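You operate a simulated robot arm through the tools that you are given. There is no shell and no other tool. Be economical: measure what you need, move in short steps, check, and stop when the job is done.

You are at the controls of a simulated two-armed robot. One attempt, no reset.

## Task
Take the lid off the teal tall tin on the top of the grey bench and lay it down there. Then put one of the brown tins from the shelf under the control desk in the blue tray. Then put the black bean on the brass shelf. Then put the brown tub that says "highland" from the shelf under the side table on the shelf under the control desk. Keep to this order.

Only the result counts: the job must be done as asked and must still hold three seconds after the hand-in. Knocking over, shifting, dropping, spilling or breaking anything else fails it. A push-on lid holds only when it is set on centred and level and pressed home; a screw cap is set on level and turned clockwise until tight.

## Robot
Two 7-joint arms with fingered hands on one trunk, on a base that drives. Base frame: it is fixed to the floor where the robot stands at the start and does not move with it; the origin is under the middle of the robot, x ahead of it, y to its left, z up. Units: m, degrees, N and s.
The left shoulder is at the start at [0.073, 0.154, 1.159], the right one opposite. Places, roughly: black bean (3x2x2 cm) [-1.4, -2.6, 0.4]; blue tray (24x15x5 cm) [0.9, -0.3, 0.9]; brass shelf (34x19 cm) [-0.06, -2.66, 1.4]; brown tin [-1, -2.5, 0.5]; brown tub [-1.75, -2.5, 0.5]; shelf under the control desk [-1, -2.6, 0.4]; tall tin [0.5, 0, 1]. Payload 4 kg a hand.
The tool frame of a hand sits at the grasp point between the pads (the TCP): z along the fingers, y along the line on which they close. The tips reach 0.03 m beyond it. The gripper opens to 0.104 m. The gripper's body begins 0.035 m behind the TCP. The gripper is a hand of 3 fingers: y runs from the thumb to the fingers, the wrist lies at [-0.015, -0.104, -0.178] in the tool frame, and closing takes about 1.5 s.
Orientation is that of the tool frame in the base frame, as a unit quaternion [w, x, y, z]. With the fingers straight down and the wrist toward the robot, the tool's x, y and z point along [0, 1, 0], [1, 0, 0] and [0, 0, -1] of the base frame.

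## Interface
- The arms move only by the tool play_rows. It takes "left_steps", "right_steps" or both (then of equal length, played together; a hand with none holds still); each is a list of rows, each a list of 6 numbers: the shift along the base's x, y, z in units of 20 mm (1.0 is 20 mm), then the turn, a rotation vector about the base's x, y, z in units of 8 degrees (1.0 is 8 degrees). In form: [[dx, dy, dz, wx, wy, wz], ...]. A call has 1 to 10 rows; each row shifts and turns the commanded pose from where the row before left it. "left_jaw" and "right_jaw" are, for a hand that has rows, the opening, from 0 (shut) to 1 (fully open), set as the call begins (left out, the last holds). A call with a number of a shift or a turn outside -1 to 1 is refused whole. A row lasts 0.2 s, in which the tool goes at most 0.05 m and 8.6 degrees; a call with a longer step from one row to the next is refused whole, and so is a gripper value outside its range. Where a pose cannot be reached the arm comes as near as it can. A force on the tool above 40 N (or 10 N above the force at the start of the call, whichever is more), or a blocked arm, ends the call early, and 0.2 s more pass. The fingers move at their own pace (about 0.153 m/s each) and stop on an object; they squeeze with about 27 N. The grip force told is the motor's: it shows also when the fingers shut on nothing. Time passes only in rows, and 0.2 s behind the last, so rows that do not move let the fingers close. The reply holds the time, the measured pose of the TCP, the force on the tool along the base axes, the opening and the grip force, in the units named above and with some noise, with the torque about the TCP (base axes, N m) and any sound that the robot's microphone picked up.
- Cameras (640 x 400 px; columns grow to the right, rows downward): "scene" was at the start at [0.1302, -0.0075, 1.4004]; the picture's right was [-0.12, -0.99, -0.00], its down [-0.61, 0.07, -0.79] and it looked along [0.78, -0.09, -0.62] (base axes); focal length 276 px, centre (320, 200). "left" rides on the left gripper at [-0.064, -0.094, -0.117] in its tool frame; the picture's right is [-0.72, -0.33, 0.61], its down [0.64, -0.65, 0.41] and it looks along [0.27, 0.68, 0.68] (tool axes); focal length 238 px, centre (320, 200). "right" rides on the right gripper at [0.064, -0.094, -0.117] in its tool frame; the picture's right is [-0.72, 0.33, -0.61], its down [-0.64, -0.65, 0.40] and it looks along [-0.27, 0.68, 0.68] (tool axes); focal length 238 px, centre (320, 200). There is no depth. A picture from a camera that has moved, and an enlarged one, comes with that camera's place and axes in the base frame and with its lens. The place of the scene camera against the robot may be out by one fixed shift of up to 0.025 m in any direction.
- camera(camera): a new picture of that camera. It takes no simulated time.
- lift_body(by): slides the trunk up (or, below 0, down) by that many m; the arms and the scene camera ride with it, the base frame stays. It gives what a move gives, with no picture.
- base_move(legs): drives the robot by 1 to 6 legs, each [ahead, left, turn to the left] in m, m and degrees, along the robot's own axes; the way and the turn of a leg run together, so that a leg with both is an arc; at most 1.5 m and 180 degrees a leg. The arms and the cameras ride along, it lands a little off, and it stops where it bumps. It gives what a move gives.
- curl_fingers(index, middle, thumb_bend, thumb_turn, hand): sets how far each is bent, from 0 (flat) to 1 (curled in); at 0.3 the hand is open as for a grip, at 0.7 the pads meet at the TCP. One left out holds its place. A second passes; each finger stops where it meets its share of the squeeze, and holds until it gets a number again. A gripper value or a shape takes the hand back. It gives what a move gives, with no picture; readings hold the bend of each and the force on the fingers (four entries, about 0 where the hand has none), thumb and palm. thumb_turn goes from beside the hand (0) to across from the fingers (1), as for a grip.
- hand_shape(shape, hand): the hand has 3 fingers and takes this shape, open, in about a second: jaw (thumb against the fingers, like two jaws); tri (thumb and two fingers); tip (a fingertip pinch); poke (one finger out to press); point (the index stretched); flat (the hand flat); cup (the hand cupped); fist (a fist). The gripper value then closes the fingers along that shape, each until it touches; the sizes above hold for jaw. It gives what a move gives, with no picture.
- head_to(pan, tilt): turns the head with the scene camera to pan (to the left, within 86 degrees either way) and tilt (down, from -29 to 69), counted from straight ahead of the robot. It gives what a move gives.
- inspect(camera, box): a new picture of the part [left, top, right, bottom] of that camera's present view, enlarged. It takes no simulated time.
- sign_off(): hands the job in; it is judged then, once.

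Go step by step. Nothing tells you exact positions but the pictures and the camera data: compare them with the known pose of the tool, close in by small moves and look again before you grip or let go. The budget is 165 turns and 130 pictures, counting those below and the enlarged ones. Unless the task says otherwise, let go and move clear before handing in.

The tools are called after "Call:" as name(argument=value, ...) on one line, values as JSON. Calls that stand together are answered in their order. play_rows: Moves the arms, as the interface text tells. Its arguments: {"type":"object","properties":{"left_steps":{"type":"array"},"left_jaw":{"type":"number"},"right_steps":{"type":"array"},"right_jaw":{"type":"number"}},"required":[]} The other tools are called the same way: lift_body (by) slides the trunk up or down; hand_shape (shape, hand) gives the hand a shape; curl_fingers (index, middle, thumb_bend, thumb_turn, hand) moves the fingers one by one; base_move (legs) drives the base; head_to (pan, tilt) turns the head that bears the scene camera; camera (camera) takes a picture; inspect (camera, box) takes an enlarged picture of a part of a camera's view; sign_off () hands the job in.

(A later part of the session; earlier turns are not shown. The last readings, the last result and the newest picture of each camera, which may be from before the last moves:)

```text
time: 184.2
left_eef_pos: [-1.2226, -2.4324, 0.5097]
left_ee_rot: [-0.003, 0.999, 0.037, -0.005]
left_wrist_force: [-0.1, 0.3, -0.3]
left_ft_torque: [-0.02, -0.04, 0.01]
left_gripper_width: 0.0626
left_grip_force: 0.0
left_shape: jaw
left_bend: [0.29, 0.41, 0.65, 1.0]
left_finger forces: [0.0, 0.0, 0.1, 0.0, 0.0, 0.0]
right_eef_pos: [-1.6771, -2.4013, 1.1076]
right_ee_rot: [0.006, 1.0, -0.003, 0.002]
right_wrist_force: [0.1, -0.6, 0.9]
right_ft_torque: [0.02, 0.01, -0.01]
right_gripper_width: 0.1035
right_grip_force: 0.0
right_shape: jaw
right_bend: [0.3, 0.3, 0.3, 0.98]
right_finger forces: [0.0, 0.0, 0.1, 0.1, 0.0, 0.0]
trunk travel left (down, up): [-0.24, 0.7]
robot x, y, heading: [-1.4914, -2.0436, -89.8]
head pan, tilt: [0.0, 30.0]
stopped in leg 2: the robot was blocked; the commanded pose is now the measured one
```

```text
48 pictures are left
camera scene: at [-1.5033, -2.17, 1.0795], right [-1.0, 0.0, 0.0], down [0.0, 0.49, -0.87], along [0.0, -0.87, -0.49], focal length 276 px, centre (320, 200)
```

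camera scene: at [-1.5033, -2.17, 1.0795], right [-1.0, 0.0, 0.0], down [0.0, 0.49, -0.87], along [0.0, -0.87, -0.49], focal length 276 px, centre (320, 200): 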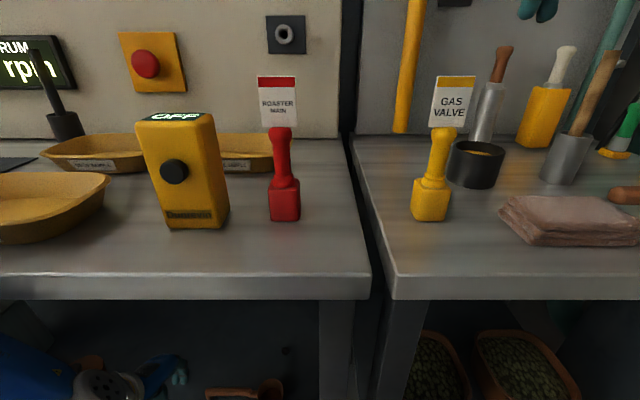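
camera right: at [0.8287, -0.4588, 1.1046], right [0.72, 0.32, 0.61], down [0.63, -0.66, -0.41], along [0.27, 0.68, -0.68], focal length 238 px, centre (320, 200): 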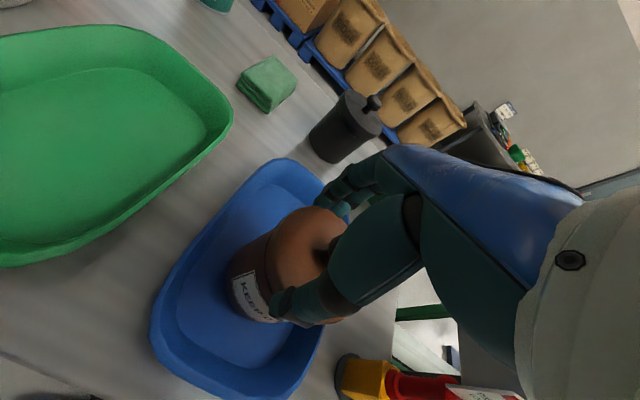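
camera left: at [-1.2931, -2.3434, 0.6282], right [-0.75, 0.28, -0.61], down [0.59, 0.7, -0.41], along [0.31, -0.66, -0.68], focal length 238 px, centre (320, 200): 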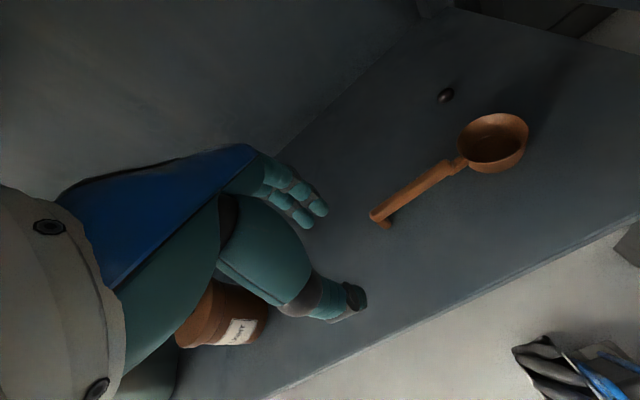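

The bean from the left camera is at about [−1.404, −2.61]. The base touched something right at the end, so I'll back off 1 cm, then raise both hands and drop the trunk so the left elbow stays below desk level.

Call:
base_move(legs=[[-0.015, 0, 0]])

Call:
play_rows(right_steps=[[0, 0, 1, 0, 0, 0], [0, 0, 1, 0, 0, 0], [0, 0, 1, 0, 0, 0], [0, 0, 1, 0, 0, 0], [0, 0, 1, 0, 0, 0], [0, 0, 1, 0, 0, 0], [0, 0, 1, 0, 0, 0], [0, 0, 1, 0, 0, 0]], left_steps=[[0, 0, 0.6, 0, 0, 0], [0, 0, 0.6, 0, 0, 0], [0, 0, 0.6, 0, 0, 0], [0, 0, 0.6, 0, 0, 0], [0, 0, 0.6, 0, 0, 0], [0, 0, 0.6, 0, 0, 0], [0, 0, 0.6, 0, 0, 0], [0, 0, 0, 0, 0, 0]])

Call:
lift_body(by=-0.13)

```text
time: 185.0
left_eef_pos: [-1.2238, -2.4247, 0.5056]
left_ee_rot: [-0.006, 0.999, 0.034, -0.005]
left_wrist_force: [-0.1, 0.6, -0.2]
left_ft_torque: [-0.01, 0.0, -0.02]
left_gripper_width: 0.0626
left_grip_force: 0.1
left_shape: jaw
left_bend: [0.29, 0.41, 0.65, 1.0]
left_finger forces: [0.1, 0.0, 0.0, 0.1, 0.1, 0.0]
right_eef_pos: [-1.6747, -2.3958, 1.1038]
right_ee_rot: [0.001, 1.0, -0.002, 0.001]
right_wrist_force: [-0.3, 0.5, -0.3]
right_ft_torque: [0.0, -0.01, 0.02]
right_gripper_width: 0.1036
right_grip_force: 0.0
right_shape: jaw
right_bend: [0.3, 0.3, 0.3, 0.98]
right_finger forces: [0.1, 0.0, 0.0, 0.0, 0.0, 0.1]
trunk travel left (down, up): [-0.24, 0.7]
robot x, y, heading: [-1.4955, -2.0291, -89.9]
head pan, tilt: [0.0, 30.0]
```

```text
time: 186.8
left_eef_pos: [-1.2234, -2.4249, 0.5906]
left_ee_rot: [-0.006, 0.999, 0.035, -0.004]
left_wrist_force: [0.2, -0.3, 0.3]
left_ft_torque: [0.04, 0.05, 0.01]
left_gripper_width: 0.0624
left_grip_force: 0.0
left_shape: jaw
left_bend: [0.29, 0.41, 0.65, 1.0]
left_finger forces: [0.0, 0.0, 0.0, 0.0, 0.0, 0.1]
right_eef_pos: [-1.7189, -2.367, 1.192]
right_ee_rot: [0.003, 1.0, -0.003, 0.002]
right_wrist_force: [-0.2, 0.0, 0.5]
right_ft_torque: [-0.02, 0.01, 0.04]
right_gripper_width: 0.1038
right_grip_force: 0.0
right_shape: jaw
right_bend: [0.3, 0.3, 0.3, 0.98]
right_finger forces: [0.0, 0.1, 0.1, 0.0, 0.1, 0.1]
right hand out of reach, approached as far as the arm can: row 3, 4, 5, 6, 7, 8
trunk travel left (down, up): [-0.24, 0.7]
robot x, y, heading: [-1.4964, -2.0262, -89.7]
head pan, tilt: [0.0, 30.0]
```

```text
time: 188.4
left_eef_pos: [-1.2244, -2.4245, 0.4596]
left_ee_rot: [-0.005, 0.999, 0.034, -0.005]
left_wrist_force: [0.1, -0.2, 0.4]
left_ft_torque: [0.0, -0.01, 0.0]
left_gripper_width: 0.0623
left_grip_force: 0.0
left_shape: jaw
left_bend: [0.29, 0.41, 0.65, 1.0]
left_finger forces: [0.0, 0.0, 0.1, 0.0, 0.0, 0.0]
right_eef_pos: [-1.719, -2.3671, 1.0633]
right_ee_rot: [0.003, 1.0, -0.002, 0.002]
right_wrist_force: [-0.1, 0.0, -0.9]
right_ft_torque: [-0.01, 0.01, 0.01]
right_gripper_width: 0.1034
right_grip_force: 0.0
right_shape: jaw
right_bend: [0.3, 0.3, 0.3, 0.98]
right_finger forces: [0.0, 0.0, 0.0, 0.0, 0.1, 0.0]
trunk travel left (down, up): [-0.11, 0.83]
robot x, y, heading: [-1.495, -2.0276, -89.8]
head pan, tilt: [0.0, 30.0]
```

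Call:
play_rows(left_steps=[[-0.9, -1, 0.1, 0, 0, -0.25], [-1, -1, 0, 0, 0, -0.25], [-1, -1, 0, 0, 0, 0], [-1, -1, 0, 0, 0, 0], [-1, -1, 0, 0, 0, 0], [-1, -1, 0, 0, 0, 0], [-1, -1, 0, 0, 0, 0], [-1, -0.9, 0, 0, 0, 0], [-1, -0.7, 0, 0, 0, 0], [0, 0, 0, 0, 0, 0]])

Call:
camera(camera="left")

```text
time: 190.6
left_eef_pos: [-1.327, -2.5444, 0.5072]
left_ee_rot: [-0.013, 1.0, -0.001, -0.004]
left_wrist_force: [-0.1, -0.6, 1.0]
left_ft_torque: [0.01, 0.01, -0.01]
left_gripper_width: 0.0625
left_grip_force: 0.0
left_shape: jaw
left_bend: [0.29, 0.41, 0.65, 1.0]
left_finger forces: [0.0, 0.0, 0.1, 0.0, 0.1, 0.1]
left hand out of reach, approached as far as the arm can: row 5, 6, 7, 8, 9
right_eef_pos: [-1.7181, -2.3663, 1.062]
right_ee_rot: [0.004, 1.0, -0.003, 0.001]
right_wrist_force: [-0.5, -0.3, -0.6]
right_ft_torque: [-0.03, 0.0, 0.0]
right_gripper_width: 0.1035
right_grip_force: 0.1
right_shape: jaw
right_bend: [0.3, 0.3, 0.3, 0.98]
right_finger forces: [0.0, 0.1, 0.0, 0.0, 0.0, 0.0]
trunk travel left (down, up): [-0.11, 0.83]
robot x, y, heading: [-1.4969, -2.0281, -90.3]
head pan, tilt: [0.0, 30.0]
```

```text
47 pictures are left
camera left: at [-1.3897, -2.4531, 0.6282], right [-0.72, 0.34, -0.6], down [0.64, 0.66, -0.39], along [0.26, -0.67, -0.7], focal length 238 px, centre (320, 200)
```

left: 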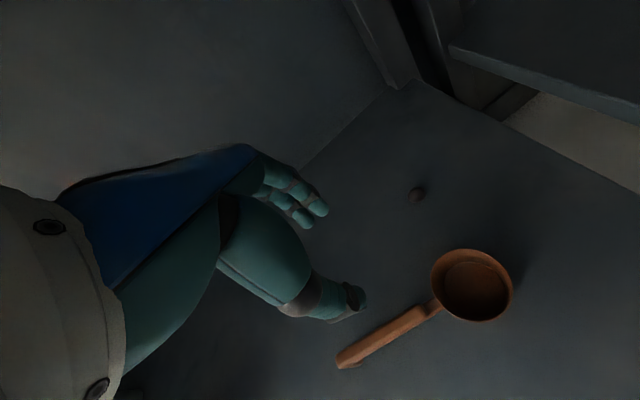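

The arm was folded too tightly on that diagonal. I'll extend forward first, then go sideways.

Call:
play_rows(left_steps=[[0, -1, 0, 0, 0, 0], [0, -1, 0, 0, 0, 0], [0, -1, 0, 0, 0, 0], [0, -0.4, 0, 0, 0, 0], [-0.8, 0, -0.3, 0, 0, 0], [-0.8, 0, -0.5, 0, 0, 0], [-0.8, 0, -0.5, 0, 0, 0], [-0.8, 0, -0.5, 0, 0, 0], [-0.7, 0, -0.5, 0, 0, 0], [0, 0, 0, 0, 0, 0]])

Call:
camera(camera="left")

```text
time: 192.8
left_eef_pos: [-1.3229, -2.547, 0.5084]
left_ee_rot: [-0.017, 1.0, -0.001, -0.004]
left_wrist_force: [0.1, 0.1, 0.1]
left_ft_torque: [-0.01, -0.03, 0.01]
left_gripper_width: 0.0627
left_grip_force: 0.0
left_shape: jaw
left_bend: [0.29, 0.41, 0.65, 1.0]
left_finger forces: [0.1, 0.1, 0.0, 0.1, 0.0, 0.1]
left hand out of reach, approached as far as the arm can: row 1, 2, 3, 4, 5, 6, 7, 8, 9
right_eef_pos: [-1.716, -2.3667, 1.0612]
right_ee_rot: [0.004, 1.0, -0.003, 0.001]
right_wrist_force: [-0.2, 0.4, -0.1]
right_ft_torque: [0.0, -0.02, 0.01]
right_gripper_width: 0.1037
right_grip_force: 0.1
right_shape: jaw
right_bend: [0.3, 0.3, 0.3, 0.98]
right_finger forces: [0.1, 0.1, 0.0, 0.0, 0.1, 0.0]
trunk travel left (down, up): [-0.11, 0.83]
robot x, y, heading: [-1.492, -2.0316, -90.0]
head pan, tilt: [0.0, 30.0]
```

```text
46 pictures are left
camera left: at [-1.3873, -2.4557, 0.6298], right [-0.72, 0.35, -0.6], down [0.64, 0.67, -0.39], along [0.26, -0.66, -0.7], focal length 238 px, centre (320, 200)
```

left: 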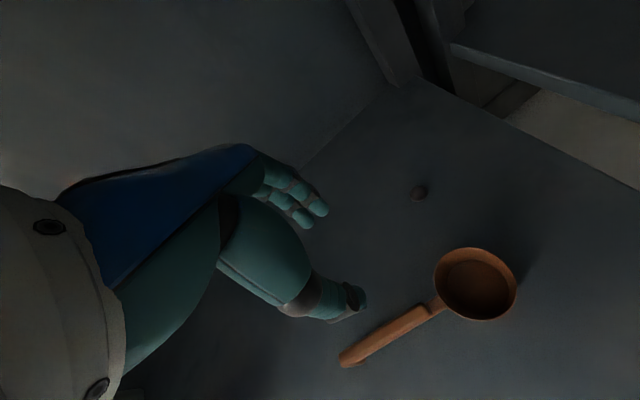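

Call:
head_to(pan=25, tilt=50)

Call:
camera(camera="scene")

```text
time: 193.7
left_eef_pos: [-1.3235, -2.5458, 0.5084]
left_ee_rot: [-0.017, 1.0, 0.001, -0.005]
left_wrist_force: [0.0, 0.3, 0.0]
left_ft_torque: [-0.04, 0.0, -0.01]
left_gripper_width: 0.0626
left_grip_force: 0.0
left_shape: jaw
left_bend: [0.29, 0.41, 0.65, 1.0]
left_finger forces: [0.0, 0.0, 0.0, 0.0, 0.0, 0.0]
right_eef_pos: [-1.7169, -2.3657, 1.0614]
right_ee_rot: [0.004, 1.0, -0.003, -0.001]
right_wrist_force: [0.2, -0.8, -0.4]
right_ft_torque: [0.0, 0.0, 0.03]
right_gripper_width: 0.1037
right_grip_force: 0.1
right_shape: jaw
right_bend: [0.3, 0.3, 0.3, 0.98]
right_finger forces: [0.0, 0.0, 0.0, 0.1, 0.0, 0.1]
trunk travel left (down, up): [-0.11, 0.83]
robot x, y, heading: [-1.4953, -2.0242, -90.3]
head pan, tilt: [25.0, 50.0]
```

```text
45 pictures are left
camera scene: at [-1.4673, -2.1439, 0.9151], right [-0.91, -0.42, 0.0], down [-0.33, 0.69, -0.64], along [0.27, -0.58, -0.77], focal length 276 px, centre (320, 200)
```

scene: 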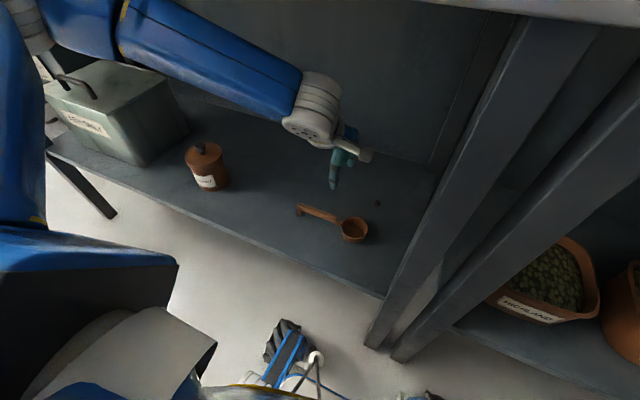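

The left elbow has swung forward under the desk, which limits the reach. I'll back out and re-pose the arm with the elbow drawn back.

Call:
base_move(legs=[[-0.4, 0, 0]])

Call:
play_rows(left_steps=[[0, -0.5, 1, 0, 0, 0], [0, -0.5, 1, 0, 0, 0], [0, -0.5, 1, 0, 0, 0], [0, -1, 1, 0, 0, 0], [0, -1, 1, 0, 0, 0], [0, -1, 1, 0, 0, 0], [0, -1, 1, 0, 0, 0], [0, -1, 1, 0, 0, 0], [0, -1, 1, 0, 0, 0], [0, 0, 0, 0, 0, 0]])

Call:
camera(camera="scene")

```text
time: 196.2
left_eef_pos: [-1.3275, -2.1529, 0.5215]
left_ee_rot: [-0.005, 1.0, 0.001, -0.005]
left_wrist_force: [-0.6, 0.1, 0.3]
left_ft_torque: [-0.03, 0.04, -0.02]
left_gripper_width: 0.0626
left_grip_force: 0.1
left_shape: jaw
left_bend: [0.29, 0.41, 0.65, 1.0]
left_finger forces: [0.0, 0.1, 0.0, 0.0, 0.0, 0.1]
right_eef_pos: [-1.7191, -1.9679, 1.0633]
right_ee_rot: [0.004, 1.0, 0.0, 0.001]
right_wrist_force: [0.1, 0.4, -0.3]
right_ft_torque: [0.0, 0.0, -0.04]
right_gripper_width: 0.1035
right_grip_force: 0.0
right_shape: jaw
right_bend: [0.3, 0.3, 0.3, 0.98]
right_finger forces: [0.1, 0.0, 0.0, 0.0, 0.0, 0.0]
trunk travel left (down, up): [-0.11, 0.83]
robot x, y, heading: [-1.4946, -1.6302, -89.7]
head pan, tilt: [25.0, 50.0]
```

```text
time: 198.4
left_eef_pos: [-1.2826, -2.2501, 0.7041]
left_ee_rot: [-0.004, 1.0, 0.001, -0.006]
left_wrist_force: [0.0, 0.0, 0.4]
left_ft_torque: [0.01, 0.02, -0.03]
left_gripper_width: 0.0625
left_grip_force: 0.0
left_shape: jaw
left_bend: [0.29, 0.41, 0.65, 1.0]
left_finger forces: [0.0, 0.0, 0.1, 0.1, 0.0, 0.0]
left hand out of reach, approached as far as the arm can: row 5, 6, 7, 8, 9
right_eef_pos: [-1.7193, -1.9678, 1.0632]
right_ee_rot: [0.005, 1.0, -0.001, 0.002]
right_wrist_force: [1.4, -0.3, 0.5]
right_ft_torque: [0.02, 0.01, -0.03]
right_gripper_width: 0.1039
right_grip_force: 0.0
right_shape: jaw
right_bend: [0.3, 0.3, 0.3, 0.98]
right_finger forces: [0.0, 0.0, 0.0, 0.1, 0.1, 0.0]
trunk travel left (down, up): [-0.11, 0.83]
robot x, y, heading: [-1.4944, -1.6285, -89.5]
head pan, tilt: [25.0, 50.0]
```

```text
44 pictures are left
camera scene: at [-1.4707, -1.7444, 0.9182], right [-0.9, -0.43, 0.0], down [-0.33, 0.69, -0.64], along [0.28, -0.58, -0.77], focal length 276 px, centre (320, 200)
```

scene: 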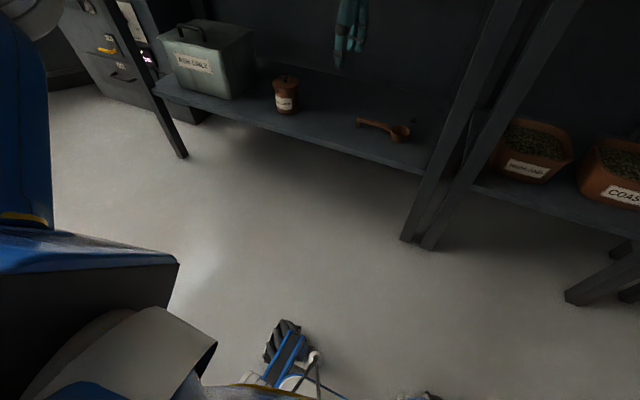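

I'll test the wanted arm pose out here in the open: lateral 9 cm, forward 58 cm, low.

Call:
play_rows(left_steps=[[0, 0.3, -1, 0, 0, 0], [-0.5, 0.3, -1, 0, 0, 0], [-0.6, 0.3, -1, 0, 0, 0], [-0.7, 0.3, -1, 0, 0, 0], [-0.7, 0.3, -1, 0, 0, 0], [-0.7, 0.2, -1, 0, 0, 0], [-0.7, 0, -1, 0, 0, 0], [-0.7, 0, -1, 0, 0, 0], [-0.7, 0, -1, 0, 0, 0], [-0.7, 0, -1, 0, 0, 0]])

Call:
head_to(pan=40, tilt=25)

Call:
camera(camera="scene")

```text
time: 200.6
left_eef_pos: [-1.3335, -2.1567, 0.5361]
left_ee_rot: [-0.005, 1.0, 0.001, -0.005]
left_wrist_force: [-0.1, -0.1, 0.6]
left_ft_torque: [0.0, 0.02, 0.01]
left_gripper_width: 0.0624
left_grip_force: 0.0
left_shape: jaw
left_bend: [0.29, 0.41, 0.65, 1.0]
left_finger forces: [0.1, 0.1, 0.0, 0.1, 0.0, 0.0]
left hand out of reach, approached as far as the arm can: row 4, 5, 6, 7, 8, 9, 10
right_eef_pos: [-1.72, -1.9684, 1.0636]
right_ee_rot: [0.004, 1.0, 0.0, 0.002]
right_wrist_force: [-0.3, 0.3, -1.4]
right_ft_torque: [-0.01, 0.01, -0.01]
right_gripper_width: 0.1039
right_grip_force: 0.0
right_shape: jaw
right_bend: [0.3, 0.3, 0.3, 0.98]
right_finger forces: [0.0, 0.0, 0.1, 0.0, 0.1, 0.0]
trunk travel left (down, up): [-0.11, 0.83]
robot x, y, heading: [-1.4939, -1.63, -89.9]
head pan, tilt: [25.0, 50.0]
```

```text
time: 201.4
left_eef_pos: [-1.3333, -2.1567, 0.5365]
left_ee_rot: [-0.006, 1.0, 0.001, -0.004]
left_wrist_force: [-0.5, 0.1, 0.5]
left_ft_torque: [0.0, 0.0, 0.01]
left_gripper_width: 0.0628
left_grip_force: 0.1
left_shape: jaw
left_bend: [0.29, 0.41, 0.65, 1.0]
left_finger forces: [0.0, 0.0, 0.0, 0.0, 0.0, 0.0]
right_eef_pos: [-1.7194, -1.9659, 1.063]
right_ee_rot: [0.005, 1.0, 0.001, 0.002]
right_wrist_force: [0.0, -0.1, 0.1]
right_ft_torque: [-0.04, 0.01, 0.04]
right_gripper_width: 0.1037
right_grip_force: 0.1
right_shape: jaw
right_bend: [0.3, 0.3, 0.3, 0.98]
right_finger forces: [0.1, 0.0, 0.0, 0.0, 0.0, 0.0]
trunk travel left (down, up): [-0.11, 0.83]
robot x, y, heading: [-1.497, -1.6304, -89.8]
head pan, tilt: [40.0, 25.0]
```

```text
43 pictures are left
camera scene: at [-1.4441, -1.745, 0.9557], right [-0.76, -0.65, 0.0], down [-0.27, 0.32, -0.91], along [0.59, -0.69, -0.42], focal length 276 px, centre (320, 200)
```

scene: 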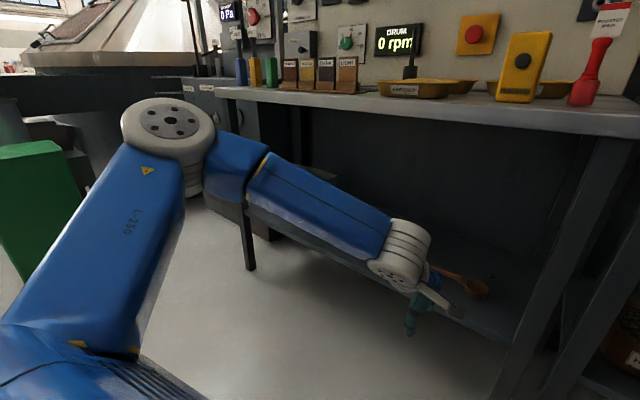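

The elbow is level with the shoulder and the wrist yaw is the limit. I'll yaw the hand about −60° so it lines up with the forearm, then move it to the test pose.

Call:
play_rows(left_steps=[[0, 0, 0, 0, 0, -1], [0, 0, 0, 0, 0, -1], [0, 0, 0, 0, 0, -1], [0, 0, 0, 0, 0, -1], [-0.5, -0.5, 0, 0, 0, -1], [-0.5, -0.5, 0, 0, 0, -1], [-0.5, -0.5, -0.5, 0, 0, -1], [-0.5, -0.5, -0.5, 0, 0, -1], [-0.8, -0.5, -0.5, 0, 0, 0], [-0.8, -0.5, -0.5, 0, 0, 0]])

```text
time: 203.7
left_eef_pos: [-1.3504, -2.1509, 0.5345]
left_ee_rot: [-0.007, 0.849, -0.528, -0.002]
left_wrist_force: [-0.6, -0.9, 0.8]
left_ft_torque: [0.01, -0.01, 0.01]
left_gripper_width: 0.0625
left_grip_force: 0.1
left_shape: jaw
left_bend: [0.29, 0.41, 0.65, 1.0]
left_finger forces: [0.0, 0.1, 0.1, 0.0, 0.0, 0.1]
left hand out of reach, approached as far as the arm can: row 6, 7, 8, 9, 10
right_eef_pos: [-1.7192, -1.9664, 1.0642]
right_ee_rot: [0.004, 1.0, 0.0, 0.002]
right_wrist_force: [0.2, 0.3, 0.7]
right_ft_torque: [0.0, 0.0, -0.01]
right_gripper_width: 0.1039
right_grip_force: 0.1
right_shape: jaw
right_bend: [0.3, 0.3, 0.3, 0.98]
right_finger forces: [0.0, 0.1, 0.1, 0.0, 0.0, 0.0]
trunk travel left (down, up): [-0.11, 0.83]
robot x, y, heading: [-1.4977, -1.6309, -89.8]
head pan, tilt: [40.0, 25.0]
```

Still limited at this lateral position. The pose that worked (mirrored tin grasp) was at lateral ~0.2–0.25 with a lower trunk, so I'll lower the trunk 10 cm, rotate the hand partly back, and plan to stand further right.

Call:
play_rows(left_steps=[[0.5, 0.3, 0.3, 0, 0, 1], [0.5, 0.3, 0.3, 0, 0, 1], [0.8, 0.3, 0.3, 0, 0, 1], [0.8, 0, 0.3, 0, 0, 1], [0.8, 0, 0.3, 0, 0, 1], [0.8, 0, 0, 0, 0, 1], [0.8, 0, 0, 0, 0, 1], [0, 0, 0, 0, 0, 1]])

Call:
lift_body(by=-0.1)

Call:
play_rows(left_steps=[[0, -1, 0, 0, 0, 0], [0, -1, 0, 0, 0, 0], [0, -1, 0, 0, 0, 0], [0, -1, 0, 0, 0, 0], [0, -0.5, -0.5, 0, 0, 0], [0, 0, -0.8, 0, 0, 0], [0, 0, -0.8, 0, 0, 0], [0, 0, -0.8, 0, 0, 0], [0, 0, 0, 0, 0, 0]])

```text
time: 205.4
left_eef_pos: [-1.2495, -2.1332, 0.5654]
left_ee_rot: [-0.005, 1.0, 0.002, -0.004]
left_wrist_force: [-1.0, 0.0, -0.1]
left_ft_torque: [0.0, 0.06, 0.02]
left_gripper_width: 0.0623
left_grip_force: 0.0
left_shape: jaw
left_bend: [0.29, 0.41, 0.65, 1.0]
left_finger forces: [0.0, 0.1, 0.1, 0.0, 0.0, 0.0]
right_eef_pos: [-1.7192, -1.9672, 1.0642]
right_ee_rot: [0.003, 1.0, 0.0, 0.001]
right_wrist_force: [0.5, -0.2, 0.2]
right_ft_torque: [-0.01, 0.02, -0.01]
right_gripper_width: 0.1038
right_grip_force: 0.0
right_shape: jaw
right_bend: [0.3, 0.3, 0.3, 0.98]
right_finger forces: [0.0, 0.1, 0.0, 0.0, 0.0, 0.1]
trunk travel left (down, up): [-0.11, 0.83]
robot x, y, heading: [-1.4959, -1.6275, -89.6]
head pan, tilt: [40.0, 25.0]
```

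```text
time: 206.8
left_eef_pos: [-1.2493, -2.1328, 0.4653]
left_ee_rot: [-0.005, 1.0, 0.001, -0.004]
left_wrist_force: [-0.5, 0.7, 0.1]
left_ft_torque: [0.01, 0.02, 0.01]
left_gripper_width: 0.0626
left_grip_force: 0.1
left_shape: jaw
left_bend: [0.29, 0.41, 0.65, 1.0]
left_finger forces: [0.0, 0.0, 0.1, 0.0, 0.0, 0.0]
right_eef_pos: [-1.72, -1.9664, 0.9635]
right_ee_rot: [0.005, 1.0, 0.001, 0.001]
right_wrist_force: [0.1, 0.6, -0.5]
right_ft_torque: [-0.01, -0.02, 0.01]
right_gripper_width: 0.1039
right_grip_force: 0.0
right_shape: jaw
right_bend: [0.3, 0.3, 0.3, 0.98]
right_finger forces: [0.0, 0.0, 0.0, 0.0, 0.1, 0.0]
trunk travel left (down, up): [-0.01, 0.93]
robot x, y, heading: [-1.4959, -1.6255, -89.9]
head pan, tilt: [40.0, 25.0]
```

```text
time: 208.8
left_eef_pos: [-1.2492, -2.2216, 0.4091]
left_ee_rot: [-0.004, 1.0, 0.001, -0.005]
left_wrist_force: [-0.4, 0.8, -0.1]
left_ft_torque: [-0.01, 0.04, 0.02]
left_gripper_width: 0.0624
left_grip_force: 0.0
left_shape: jaw
left_bend: [0.29, 0.41, 0.65, 1.0]
left_finger forces: [0.0, 0.0, 0.0, 0.0, 0.1, 0.1]
right_eef_pos: [-1.7196, -1.9669, 0.9637]
right_ee_rot: [0.004, 1.0, 0.001, 0.002]
right_wrist_force: [-0.8, 0.5, 0.7]
right_ft_torque: [-0.02, -0.03, 0.0]
right_gripper_width: 0.1039
right_grip_force: 0.1
right_shape: jaw
right_bend: [0.3, 0.3, 0.3, 0.98]
right_finger forces: [0.0, 0.0, 0.1, 0.1, 0.0, 0.0]
trunk travel left (down, up): [-0.01, 0.93]
robot x, y, heading: [-1.4915, -1.6275, -89.7]
head pan, tilt: [40.0, 25.0]
```

This pose works. Before driving in I'll check the left elbow height relative to the desk edge.

Call:
head_to(pan=40, tilt=15)

Call:
camera(camera="scene")

```text
time: 209.5
left_eef_pos: [-1.2485, -2.2217, 0.4093]
left_ee_rot: [-0.004, 1.0, 0.001, -0.005]
left_wrist_force: [0.2, 0.0, 0.3]
left_ft_torque: [-0.02, -0.02, -0.03]
left_gripper_width: 0.0626
left_grip_force: 0.2
left_shape: jaw
left_bend: [0.29, 0.41, 0.65, 1.0]
left_finger forces: [0.0, 0.1, 0.1, 0.0, 0.0, 0.0]
right_eef_pos: [-1.7198, -1.9672, 0.9636]
right_ee_rot: [0.006, 1.0, -0.001, 0.0]
right_wrist_force: [0.5, 0.4, 0.1]
right_ft_torque: [0.0, -0.01, 0.0]
right_gripper_width: 0.1035
right_grip_force: 0.1
right_shape: jaw
right_bend: [0.3, 0.3, 0.3, 0.98]
right_finger forces: [0.1, 0.0, 0.1, 0.1, 0.0, 0.0]
trunk travel left (down, up): [-0.01, 0.93]
robot x, y, heading: [-1.4954, -1.6261, -89.5]
head pan, tilt: [40.0, 15.0]
```

```text
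42 pictures are left
camera scene: at [-1.4431, -1.7459, 0.8719], right [-0.76, -0.65, 0.0], down [-0.17, 0.2, -0.97], along [0.63, -0.74, -0.26], focal length 276 px, centre (320, 200)
```

scene: 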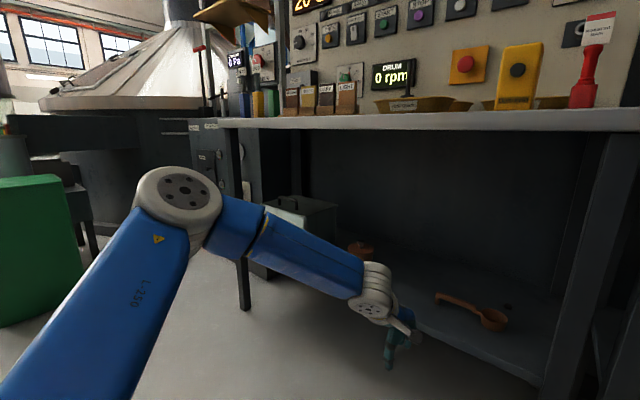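

The elbow should just clear the desk front, and the forearm passes beneath. I'll raise the hand a bit and drive in, shifted right.

Call:
play_rows(left_steps=[[0, 0, 1, 0, 0, 0], [0, 0, 1, 0, 0, 0], [0, 0, 0.5, 0, 0, 0], [0, 0, 0, 0, 0, 0]])

Call:
base_move(legs=[[0, -0.155, 0], [0.385, 0, 0]])

Call:
camera(camera="left")

```text
time: 210.5
left_eef_pos: [-1.2488, -2.2217, 0.4576]
left_ee_rot: [-0.006, 1.0, 0.001, -0.005]
left_wrist_force: [-0.5, -0.7, 0.2]
left_ft_torque: [0.0, 0.03, -0.04]
left_gripper_width: 0.0627
left_grip_force: 0.0
left_shape: jaw
left_bend: [0.29, 0.41, 0.65, 1.0]
left_finger forces: [0.0, 0.1, 0.0, 0.0, 0.0, 0.0]
right_eef_pos: [-1.7187, -1.9662, 0.9634]
right_ee_rot: [0.004, 1.0, 0.0, 0.001]
right_wrist_force: [0.3, 0.0, -0.4]
right_ft_torque: [-0.01, 0.02, 0.01]
right_gripper_width: 0.1038
right_grip_force: 0.2
right_shape: jaw
right_bend: [0.3, 0.3, 0.3, 0.98]
right_finger forces: [0.0, 0.0, 0.0, 0.0, 0.0, 0.0]
trunk travel left (down, up): [-0.01, 0.93]
robot x, y, heading: [-1.4967, -1.626, -89.9]
head pan, tilt: [40.0, 15.0]
```

```text
time: 213.9
left_eef_pos: [-1.4006, -2.6083, 0.4571]
left_ee_rot: [-0.004, 1.0, 0.0, -0.004]
left_wrist_force: [0.4, 0.6, -0.4]
left_ft_torque: [0.01, 0.03, -0.01]
left_gripper_width: 0.0625
left_grip_force: 0.0
left_shape: jaw
left_bend: [0.29, 0.41, 0.65, 1.0]
left_finger forces: [0.1, 0.0, 0.0, 0.0, 0.0, 0.1]
right_eef_pos: [-1.8708, -2.3525, 0.9636]
right_ee_rot: [0.004, 1.0, -0.002, 0.002]
right_wrist_force: [0.1, -0.3, -0.2]
right_ft_torque: [-0.01, 0.0, -0.02]
right_gripper_width: 0.1036
right_grip_force: 0.0
right_shape: jaw
right_bend: [0.3, 0.3, 0.3, 0.98]
right_finger forces: [0.0, 0.1, 0.0, 0.0, 0.1, 0.0]
trunk travel left (down, up): [-0.01, 0.93]
robot x, y, heading: [-1.6466, -2.0121, -89.8]
head pan, tilt: [40.0, 15.0]
```

```text
41 pictures are left
camera left: at [-1.4649, -2.515, 0.5766], right [-0.72, 0.33, -0.6], down [0.64, 0.66, -0.4], along [0.26, -0.68, -0.69], focal length 238 px, centre (320, 200)
```

left: 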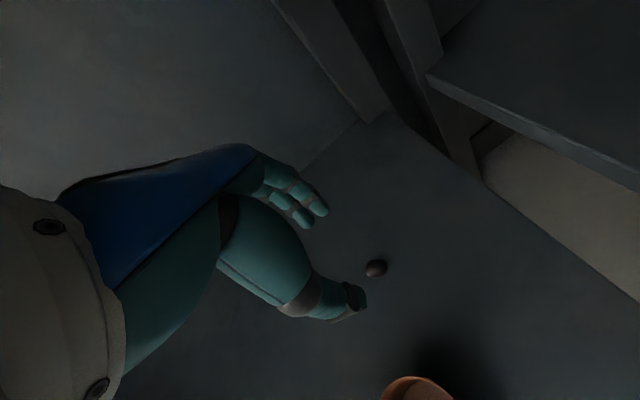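

The bean is right below the hand ([−1.4035, −2.6075]). I'll descend most of the way and look again.

Call:
play_rows(left_steps=[[-0.15, 0, -0.7, 0, 0, 0], [0, 0, -0.7, 0, 0, 0], [0, 0, -0.7, 0, 0, 0], [0, 0, -0.5, 0, 0, 0], [0, 0, 0, 0, 0, 0]])

Call:
inspect(camera="left", box=[220, 140, 460, 340])

```text
time: 215.1
left_eef_pos: [-1.4027, -2.6044, 0.4068]
left_ee_rot: [-0.004, 1.0, 0.0, -0.004]
left_wrist_force: [-0.2, 0.4, 0.1]
left_ft_torque: [-0.04, 0.01, 0.03]
left_gripper_width: 0.0627
left_grip_force: 0.1
left_shape: jaw
left_bend: [0.29, 0.41, 0.65, 1.0]
left_finger forces: [0.1, 0.0, 0.0, 0.0, 0.0, 0.1]
left hand out of reach, approached as far as the arm can: row 4
right_eef_pos: [-1.8709, -2.3512, 0.9657]
right_ee_rot: [0.005, 1.0, -0.002, 0.002]
right_wrist_force: [0.1, 0.3, -1.3]
right_ft_torque: [-0.02, -0.01, 0.0]
right_gripper_width: 0.1036
right_grip_force: 0.0
right_shape: jaw
right_bend: [0.3, 0.3, 0.3, 0.98]
right_finger forces: [0.0, 0.0, 0.1, 0.0, 0.0, 0.0]
trunk travel left (down, up): [-0.01, 0.93]
robot x, y, heading: [-1.643, -2.0103, -89.8]
head pan, tilt: [40.0, 15.0]
```

```text
2.00 times, centred on (340, 240) of left
camera zoom: at [-1.4664, -2.5117, 0.5262], right [-0.72, 0.33, -0.6], down [0.64, 0.66, -0.4], along [0.26, -0.68, -0.69], focal length 477 px, centre (280, 120)
```

zoom: 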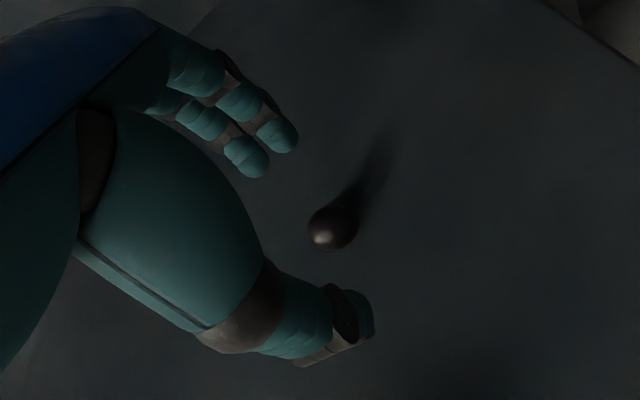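

Call:
lift_body(by=-0.01)

Call:
play_rows(left_steps=[[0, -0.1, -0.3, 0.4, 0, 0], [0, 0, -0.3, 0.4, 0, 0], [0, 0, 0, 0, 0, 0]])

Call:
inspect(camera="left", box=[220, 140, 460, 340])

```text
time: 215.7
left_eef_pos: [-1.4023, -2.6039, 0.3984]
left_ee_rot: [-0.003, 1.0, -0.001, -0.006]
left_wrist_force: [0.0, -0.8, 0.1]
left_ft_torque: [-0.03, 0.0, 0.01]
left_gripper_width: 0.0625
left_grip_force: 0.0
left_shape: jaw
left_bend: [0.29, 0.41, 0.65, 1.0]
left_finger forces: [0.0, 0.0, 0.0, 0.1, 0.0, 0.0]
right_eef_pos: [-1.8689, -2.3467, 0.9583]
right_ee_rot: [0.009, 1.0, 0.0, 0.003]
right_wrist_force: [-0.1, 4.7, 30.8]
right_ft_torque: [-1.86, 0.48, -0.07]
right_gripper_width: 0.1024
right_grip_force: 0.1
right_shape: jaw
right_bend: [0.3, 0.3, 0.3, 0.98]
right_finger forces: [0.1, 30.2, 0.0, 0.1, 0.1, 0.1]
trunk travel left (down, up): [0.0, 0.94]
robot x, y, heading: [-1.6478, -2.0147, -89.5]
head pan, tilt: [40.0, 15.0]
```

```text
time: 216.5
left_eef_pos: [-1.3943, -2.593, 0.3964]
left_ee_rot: [-0.057, 0.998, 0.0, -0.007]
left_wrist_force: [-0.1, -0.3, -0.7]
left_ft_torque: [0.02, 0.0, -0.02]
left_gripper_width: 0.0628
left_grip_force: 0.1
left_shape: jaw
left_bend: [0.29, 0.41, 0.65, 1.0]
left_finger forces: [0.0, 0.0, 0.1, 0.0, 0.1, 0.0]
left hand out of reach, approached as far as the arm can: row 1, 2
right_eef_pos: [-1.8679, -2.3459, 0.9578]
right_ee_rot: [0.009, 1.0, -0.001, 0.0]
right_wrist_force: [1.9, 6.3, 36.4]
right_ft_torque: [-2.24, 0.54, 0.03]
right_gripper_width: 0.1019
right_grip_force: 0.0
right_shape: jaw
right_bend: [0.3, 0.3, 0.3, 0.98]
right_finger forces: [0.1, 36.5, 0.1, 0.0, 0.1, 0.1]
trunk travel left (down, up): [0.0, 0.94]
robot x, y, heading: [-1.6472, -2.0133, -90.2]
head pan, tilt: [40.0, 15.0]
```

```text
2.00 times, centred on (340, 240) of left
camera zoom: at [-1.4568, -2.5129, 0.5244], right [-0.73, 0.39, -0.56], down [0.64, 0.7, -0.33], along [0.26, -0.6, -0.76], focal length 477 px, centre (280, 120)
```

zoom: 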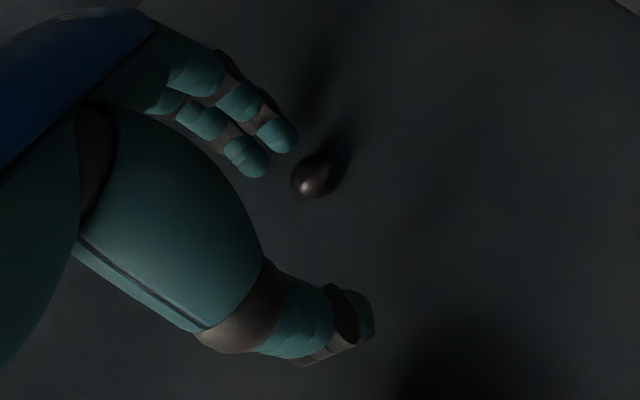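

The right hand's middle finger is pressing on something on the side table. I'll raise the right hand at once.

Call:
play_rows(right_steps=[[0, 0, 0.3, 0, 0, 0], [0, 0, 0.5, 0, 0, 0], [0, 0.2, 0.5, 0, 0, 0], [0, 0.2, 0.5, 0, 0, 0], [0, 0, 0, 0, 0, 0]])

Call:
camera(camera="right")

```text
time: 217.7
left_eef_pos: [-1.3941, -2.5949, 0.3918]
left_ee_rot: [-0.06, 0.998, 0.0, -0.005]
left_wrist_force: [-0.1, -0.4, -0.1]
left_ft_torque: [0.04, 0.0, 0.03]
left_gripper_width: 0.0627
left_grip_force: 0.0
left_shape: jaw
left_bend: [0.29, 0.41, 0.65, 1.0]
left_finger forces: [0.1, 0.1, 0.0, 0.1, 0.1, 0.0]
right_eef_pos: [-1.8843, -2.337, 0.9616]
right_ee_rot: [0.004, 1.0, -0.002, 0.001]
right_wrist_force: [0.1, 0.2, 0.3]
right_ft_torque: [0.01, -0.04, 0.01]
right_gripper_width: 0.1042
right_grip_force: 0.1
right_shape: jaw
right_bend: [0.3, 0.3, 0.3, 0.98]
right_finger forces: [0.0, 0.0, 0.1, 0.0, 0.0, 0.0]
right hand out of reach, approached as far as the arm can: row 1, 2, 3, 4
trunk travel left (down, up): [0.0, 0.94]
robot x, y, heading: [-1.6485, -2.0143, -89.8]
head pan, tilt: [40.0, 15.0]
```

```text
38 pictures are left
camera right: at [-1.8184, -2.2424, 1.0773], right [-0.72, -0.32, 0.61], down [-0.64, 0.65, -0.41], along [-0.27, -0.69, -0.67], focal length 238 px, centre (320, 200)
```

right: 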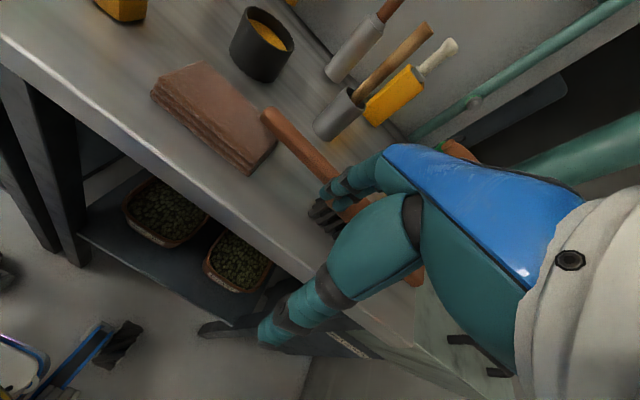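

The right finger had been resting on the brush and is now free. The left fingers straddle the bean, so I'll close them here.

Call:
play_rows(left_steps=[[0, 0, 0, 0, 0, 0], [0, 0, 0, 0, 0, 0], [0, 0, 0, 0, 0, 0], [0, 0, 0, 0, 0, 0], [0, 0, 0, 0, 0, 0], [0, 0, 0, 0, 0, 0], [0, 0, 0, 0, 0, 0]], left_jaw=0)

Call:
inspect(camera="left", box=[220, 140, 460, 340])

```text
time: 219.3
left_eef_pos: [-1.3956, -2.5938, 0.3945]
left_ee_rot: [-0.06, 0.998, 0.001, -0.006]
left_wrist_force: [0.7, -0.8, 3.2]
left_ft_torque: [0.02, -0.02, 0.02]
left_gripper_width: 0.0001
left_grip_force: 9.5
left_shape: jaw
left_bend: [0.7, 0.7, 0.71, 1.0]
left_finger forces: [0.0, 0.0, 0.0, 0.0, 0.0, 0.1]
right_eef_pos: [-1.8828, -2.3351, 0.9615]
right_ee_rot: [0.006, 1.0, -0.002, 0.002]
right_wrist_force: [-0.1, 0.0, 0.0]
right_ft_torque: [0.02, 0.01, -0.02]
right_gripper_width: 0.1038
right_grip_force: 0.2
right_shape: jaw
right_bend: [0.3, 0.3, 0.3, 0.98]
right_finger forces: [0.1, 0.0, 0.0, 0.0, 0.1, 0.0]
trunk travel left (down, up): [0.0, 0.94]
robot x, y, heading: [-1.6472, -2.0142, -89.8]
head pan, tilt: [40.0, 15.0]
```

```text
2.00 times, centred on (340, 240) of left
camera zoom: at [-1.4583, -2.5147, 0.5226], right [-0.73, 0.4, -0.56], down [0.64, 0.7, -0.33], along [0.26, -0.6, -0.76], focal length 477 px, centre (280, 120)
```

zoom: 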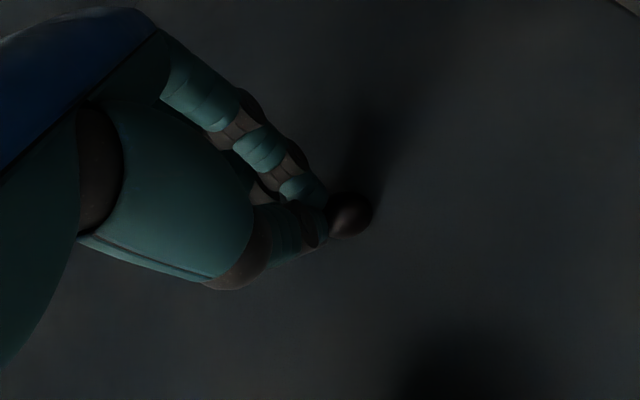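

The bean slipped just beside the closed tips, at about [−1.410, −2.584]. I'll lift, open, shift over it and descend again.

Call:
play_rows(left_steps=[[0, 0, 0.7, 0, 0, 0], [0, 0, 0.8, 0, 0, 0], [0, 0, 0.5, 0, 0, 0]])

Call:
play_rows(left_steps=[[-0.4, 0.25, 0, 0, 0, 0], [-0.4, 0.25, 0, 0, 0, 0], [0, 0, 0, 0, 0, 0], [0, 0, 0, 0, 0, 0], [0, 0, 0, 0, 0, 0]], left_jaw=0.55)

Call:
inspect(camera="left", box=[220, 140, 460, 340])

```text
time: 220.1
left_eef_pos: [-1.3944, -2.5957, 0.4334]
left_ee_rot: [-0.061, 0.998, 0.002, -0.004]
left_wrist_force: [-0.5, 0.4, 0.0]
left_ft_torque: [0.0, 0.0, 0.0]
left_gripper_width: 0.0
left_grip_force: 10.6
left_shape: jaw
left_bend: [0.7, 0.7, 0.71, 1.0]
left_finger forces: [0.1, 0.1, 0.1, 0.0, 0.0, 0.1]
right_eef_pos: [-1.8822, -2.3363, 0.963]
right_ee_rot: [0.006, 1.0, -0.002, 0.003]
right_wrist_force: [0.0, -0.2, 0.3]
right_ft_torque: [0.01, 0.01, 0.01]
right_gripper_width: 0.1037
right_grip_force: 0.1
right_shape: jaw
right_bend: [0.3, 0.3, 0.3, 0.98]
right_finger forces: [0.1, 0.0, 0.0, 0.0, 0.0, 0.0]
trunk travel left (down, up): [0.0, 0.94]
robot x, y, heading: [-1.6499, -2.0134, -89.7]
head pan, tilt: [40.0, 15.0]
```

```text
time: 221.3
left_eef_pos: [-1.411, -2.585, 0.4327]
left_ee_rot: [-0.06, 0.998, 0.001, -0.004]
left_wrist_force: [0.3, 0.1, -1.6]
left_ft_torque: [0.02, 0.02, -0.02]
left_gripper_width: 0.0567
left_grip_force: 0.1
left_shape: jaw
left_bend: [0.74, 0.43, 0.67, 1.0]
left_finger forces: [0.1, 0.0, 0.0, 0.0, 0.0, 0.0]
right_eef_pos: [-1.8821, -2.3371, 0.962]
right_ee_rot: [0.005, 1.0, -0.002, 0.002]
right_wrist_force: [0.0, -0.3, 0.2]
right_ft_torque: [0.0, -0.01, 0.03]
right_gripper_width: 0.1038
right_grip_force: 0.0
right_shape: jaw
right_bend: [0.3, 0.3, 0.3, 0.98]
right_finger forces: [0.0, 0.0, 0.0, 0.0, 0.1, 0.1]
trunk travel left (down, up): [0.0, 0.94]
robot x, y, heading: [-1.6502, -2.0115, -90.1]
head pan, tilt: [40.0, 15.0]
```

```text
2.00 times, centred on (340, 240) of left
camera zoom: at [-1.4749, -2.505, 0.5618], right [-0.72, 0.4, -0.56], down [0.64, 0.7, -0.33], along [0.26, -0.6, -0.76], focal length 477 px, centre (280, 120)
```

zoom: 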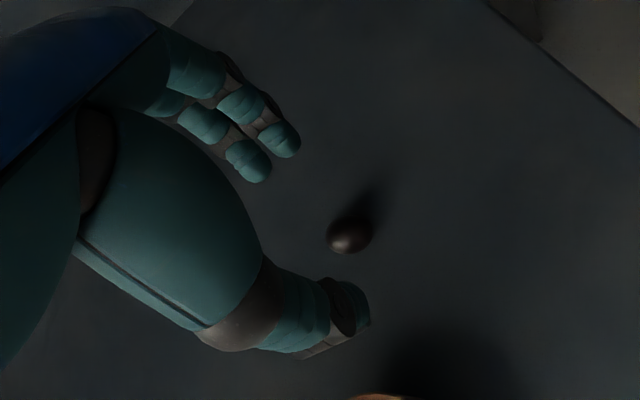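

Now the hand is centred on the bean. I'll descend to the shelf.

Call:
play_rows(left_steps=[[0.1, 0, -0.5, 0, 0, 0], [0, 0, -0.5, 0, 0, 0], [0, 0, -0.5, 0, 0, 0], [0, 0, -0.5, 0, 0, 0], [0, 0, 0, 0, 0, 0]])

Call:
inspect(camera="left", box=[220, 140, 460, 340])

```text
time: 222.5
left_eef_pos: [-1.4114, -2.5842, 0.3952]
left_ee_rot: [-0.061, 0.998, 0.0, -0.005]
left_wrist_force: [0.2, 1.1, 0.5]
left_ft_torque: [-0.01, 0.03, -0.05]
left_gripper_width: 0.0566
left_grip_force: 0.1
left_shape: jaw
left_bend: [0.74, 0.43, 0.67, 1.0]
left_finger forces: [0.1, 0.0, 0.1, 0.0, 0.0, 0.0]
right_eef_pos: [-1.8816, -2.3366, 0.963]
right_ee_rot: [0.005, 1.0, -0.002, 0.003]
right_wrist_force: [-0.8, -1.4, -0.3]
right_ft_torque: [0.01, -0.01, 0.0]
right_gripper_width: 0.1037
right_grip_force: 0.1
right_shape: jaw
right_bend: [0.3, 0.3, 0.3, 0.98]
right_finger forces: [0.1, 0.1, 0.1, 0.0, 0.0, 0.0]
trunk travel left (down, up): [0.0, 0.94]
robot x, y, heading: [-1.6457, -2.0121, -89.8]
head pan, tilt: [40.0, 15.0]
```

```text
2.00 times, centred on (340, 240) of left
camera zoom: at [-1.473, -2.5048, 0.5225], right [-0.72, 0.4, -0.56], down [0.64, 0.7, -0.33], along [0.26, -0.6, -0.76], focal length 477 px, centre (280, 120)
```

zoom: 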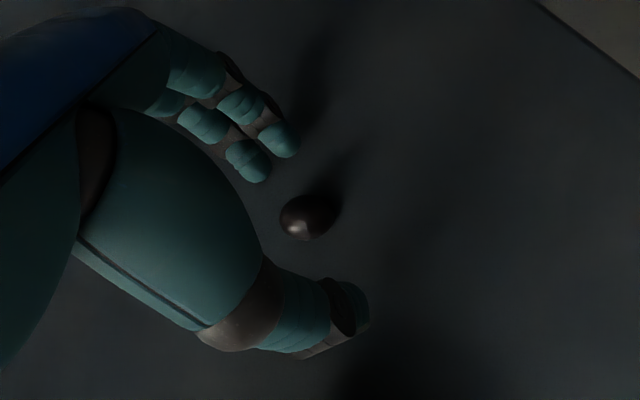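

Call:
play_rows(left_steps=[[0, 0, -0.15, 0, 0, 0], [0, 0, 0, 0, 0, 0]])

Call:
play_rows(left_steps=[[0, 0, 0, 0, 0, 0], [0, 0, 0, 0, 0, 0], [0, 0, 0, 0, 0, 0], [0, 0, 0, 0, 0, 0], [0, 0, 0, 0, 0, 0], [0, 0, 0, 0, 0, 0], [0, 0, 0, 0, 0, 0]], left_jaw=0)

Call:
inspect(camera="left", box=[220, 140, 460, 340])

```text
time: 223.1
left_eef_pos: [-1.4092, -2.5833, 0.3916]
left_ee_rot: [-0.06, 0.998, 0.001, -0.005]
left_wrist_force: [-0.7, 0.4, 0.7]
left_ft_torque: [0.02, -0.01, -0.03]
left_gripper_width: 0.0567
left_grip_force: 0.2
left_shape: jaw
left_bend: [0.74, 0.43, 0.67, 1.0]
left_finger forces: [0.1, 0.1, 0.1, 0.1, 0.0, 0.1]
right_eef_pos: [-1.8833, -2.3366, 0.963]
right_ee_rot: [0.006, 1.0, -0.002, 0.003]
right_wrist_force: [0.1, -0.4, 0.8]
right_ft_torque: [-0.03, -0.01, 0.02]
right_gripper_width: 0.1037
right_grip_force: 0.0
right_shape: jaw
right_bend: [0.3, 0.3, 0.3, 0.98]
right_finger forces: [0.0, 0.0, 0.1, 0.0, 0.1, 0.0]
trunk travel left (down, up): [0.0, 0.94]
robot x, y, heading: [-1.6497, -2.0154, -89.8]
head pan, tilt: [40.0, 15.0]
```

```text
time: 224.7
left_eef_pos: [-1.4098, -2.5845, 0.392]
left_ee_rot: [-0.06, 0.998, 0.001, -0.005]
left_wrist_force: [-0.8, -0.4, 2.2]
left_ft_torque: [0.01, -0.05, -0.02]
left_gripper_width: 0.0042
left_grip_force: 10.4
left_shape: jaw
left_bend: [0.71, 0.68, 0.72, 1.0]
left_finger forces: [5.3, 3.6, 0.1, 0.1, 8.3, 0.1]
right_eef_pos: [-1.882, -2.3368, 0.962]
right_ee_rot: [0.005, 1.0, -0.003, 0.003]
right_wrist_force: [-0.3, -0.5, 0.0]
right_ft_torque: [-0.03, 0.0, -0.02]
right_gripper_width: 0.1035
right_grip_force: 0.0
right_shape: jaw
right_bend: [0.3, 0.3, 0.3, 0.98]
right_finger forces: [0.0, 0.1, 0.0, 0.0, 0.0, 0.0]
trunk travel left (down, up): [0.0, 0.94]
robot x, y, heading: [-1.6441, -2.0125, -89.7]
head pan, tilt: [40.0, 15.0]
```

```text
2.00 times, centred on (340, 240) of left
camera zoom: at [-1.4722, -2.5039, 0.5205], right [-0.73, 0.4, -0.56], down [0.64, 0.7, -0.33], along [0.26, -0.6, -0.76], focal length 477 px, centre (280, 120)
```

zoom: 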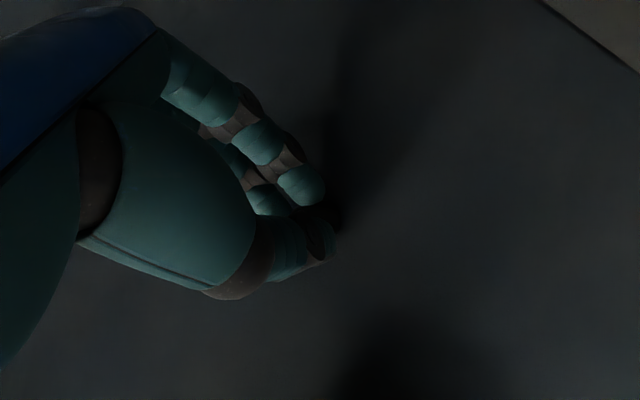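

The fingers report force on both sides, so the bean seems held. I'll lift gently and look.

Call:
play_rows(left_steps=[[0, 0, 0.3, 0, 0, 0], [0, 0, 0.5, 0, 0, 0], [0, 0, 0.6, 0, 0, 0], [0, 0, 0.6, 0, 0, 0], [0, 0, 0.6, 0, 0, 0]])

Call:
inspect(camera="left", box=[260, 160, 420, 300])

```text
time: 225.9
left_eef_pos: [-1.4083, -2.5851, 0.4416]
left_ee_rot: [-0.06, 0.998, 0.0, -0.005]
left_wrist_force: [-0.4, 0.0, 0.6]
left_ft_torque: [0.02, 0.03, 0.03]
left_gripper_width: 0.0036
left_grip_force: 10.2
left_shape: jaw
left_bend: [0.71, 0.71, 0.74, 1.0]
left_finger forces: [0.1, 0.0, 0.1, 0.1, 0.1, 0.1]
right_eef_pos: [-1.8835, -2.3364, 0.9623]
right_ee_rot: [0.005, 1.0, -0.001, 0.003]
right_wrist_force: [0.4, 0.3, 0.1]
right_ft_torque: [0.01, 0.01, 0.02]
right_gripper_width: 0.1039
right_grip_force: 0.0
right_shape: jaw
right_bend: [0.3, 0.3, 0.3, 0.98]
right_finger forces: [0.1, 0.1, 0.1, 0.1, 0.0, 0.0]
trunk travel left (down, up): [0.0, 0.94]
robot x, y, heading: [-1.6495, -2.0118, -89.9]
head pan, tilt: [40.0, 15.0]
```

```text
2.86 times, centred on (340, 230) of left
camera zoom: at [-1.4723, -2.5044, 0.5717], right [-0.72, 0.4, -0.56], down [0.64, 0.7, -0.33], along [0.26, -0.6, -0.76], focal length 681 px, centre (263, 114)
```

zoom: 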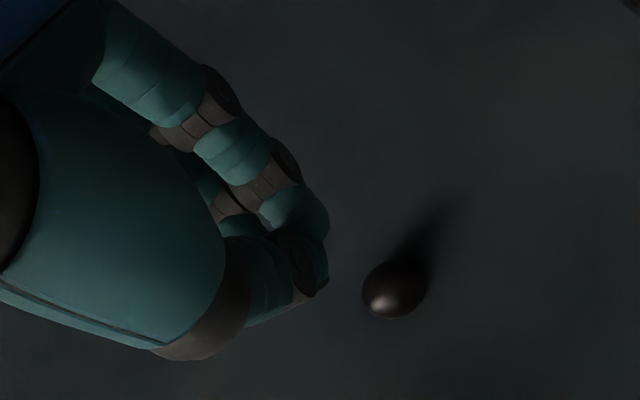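

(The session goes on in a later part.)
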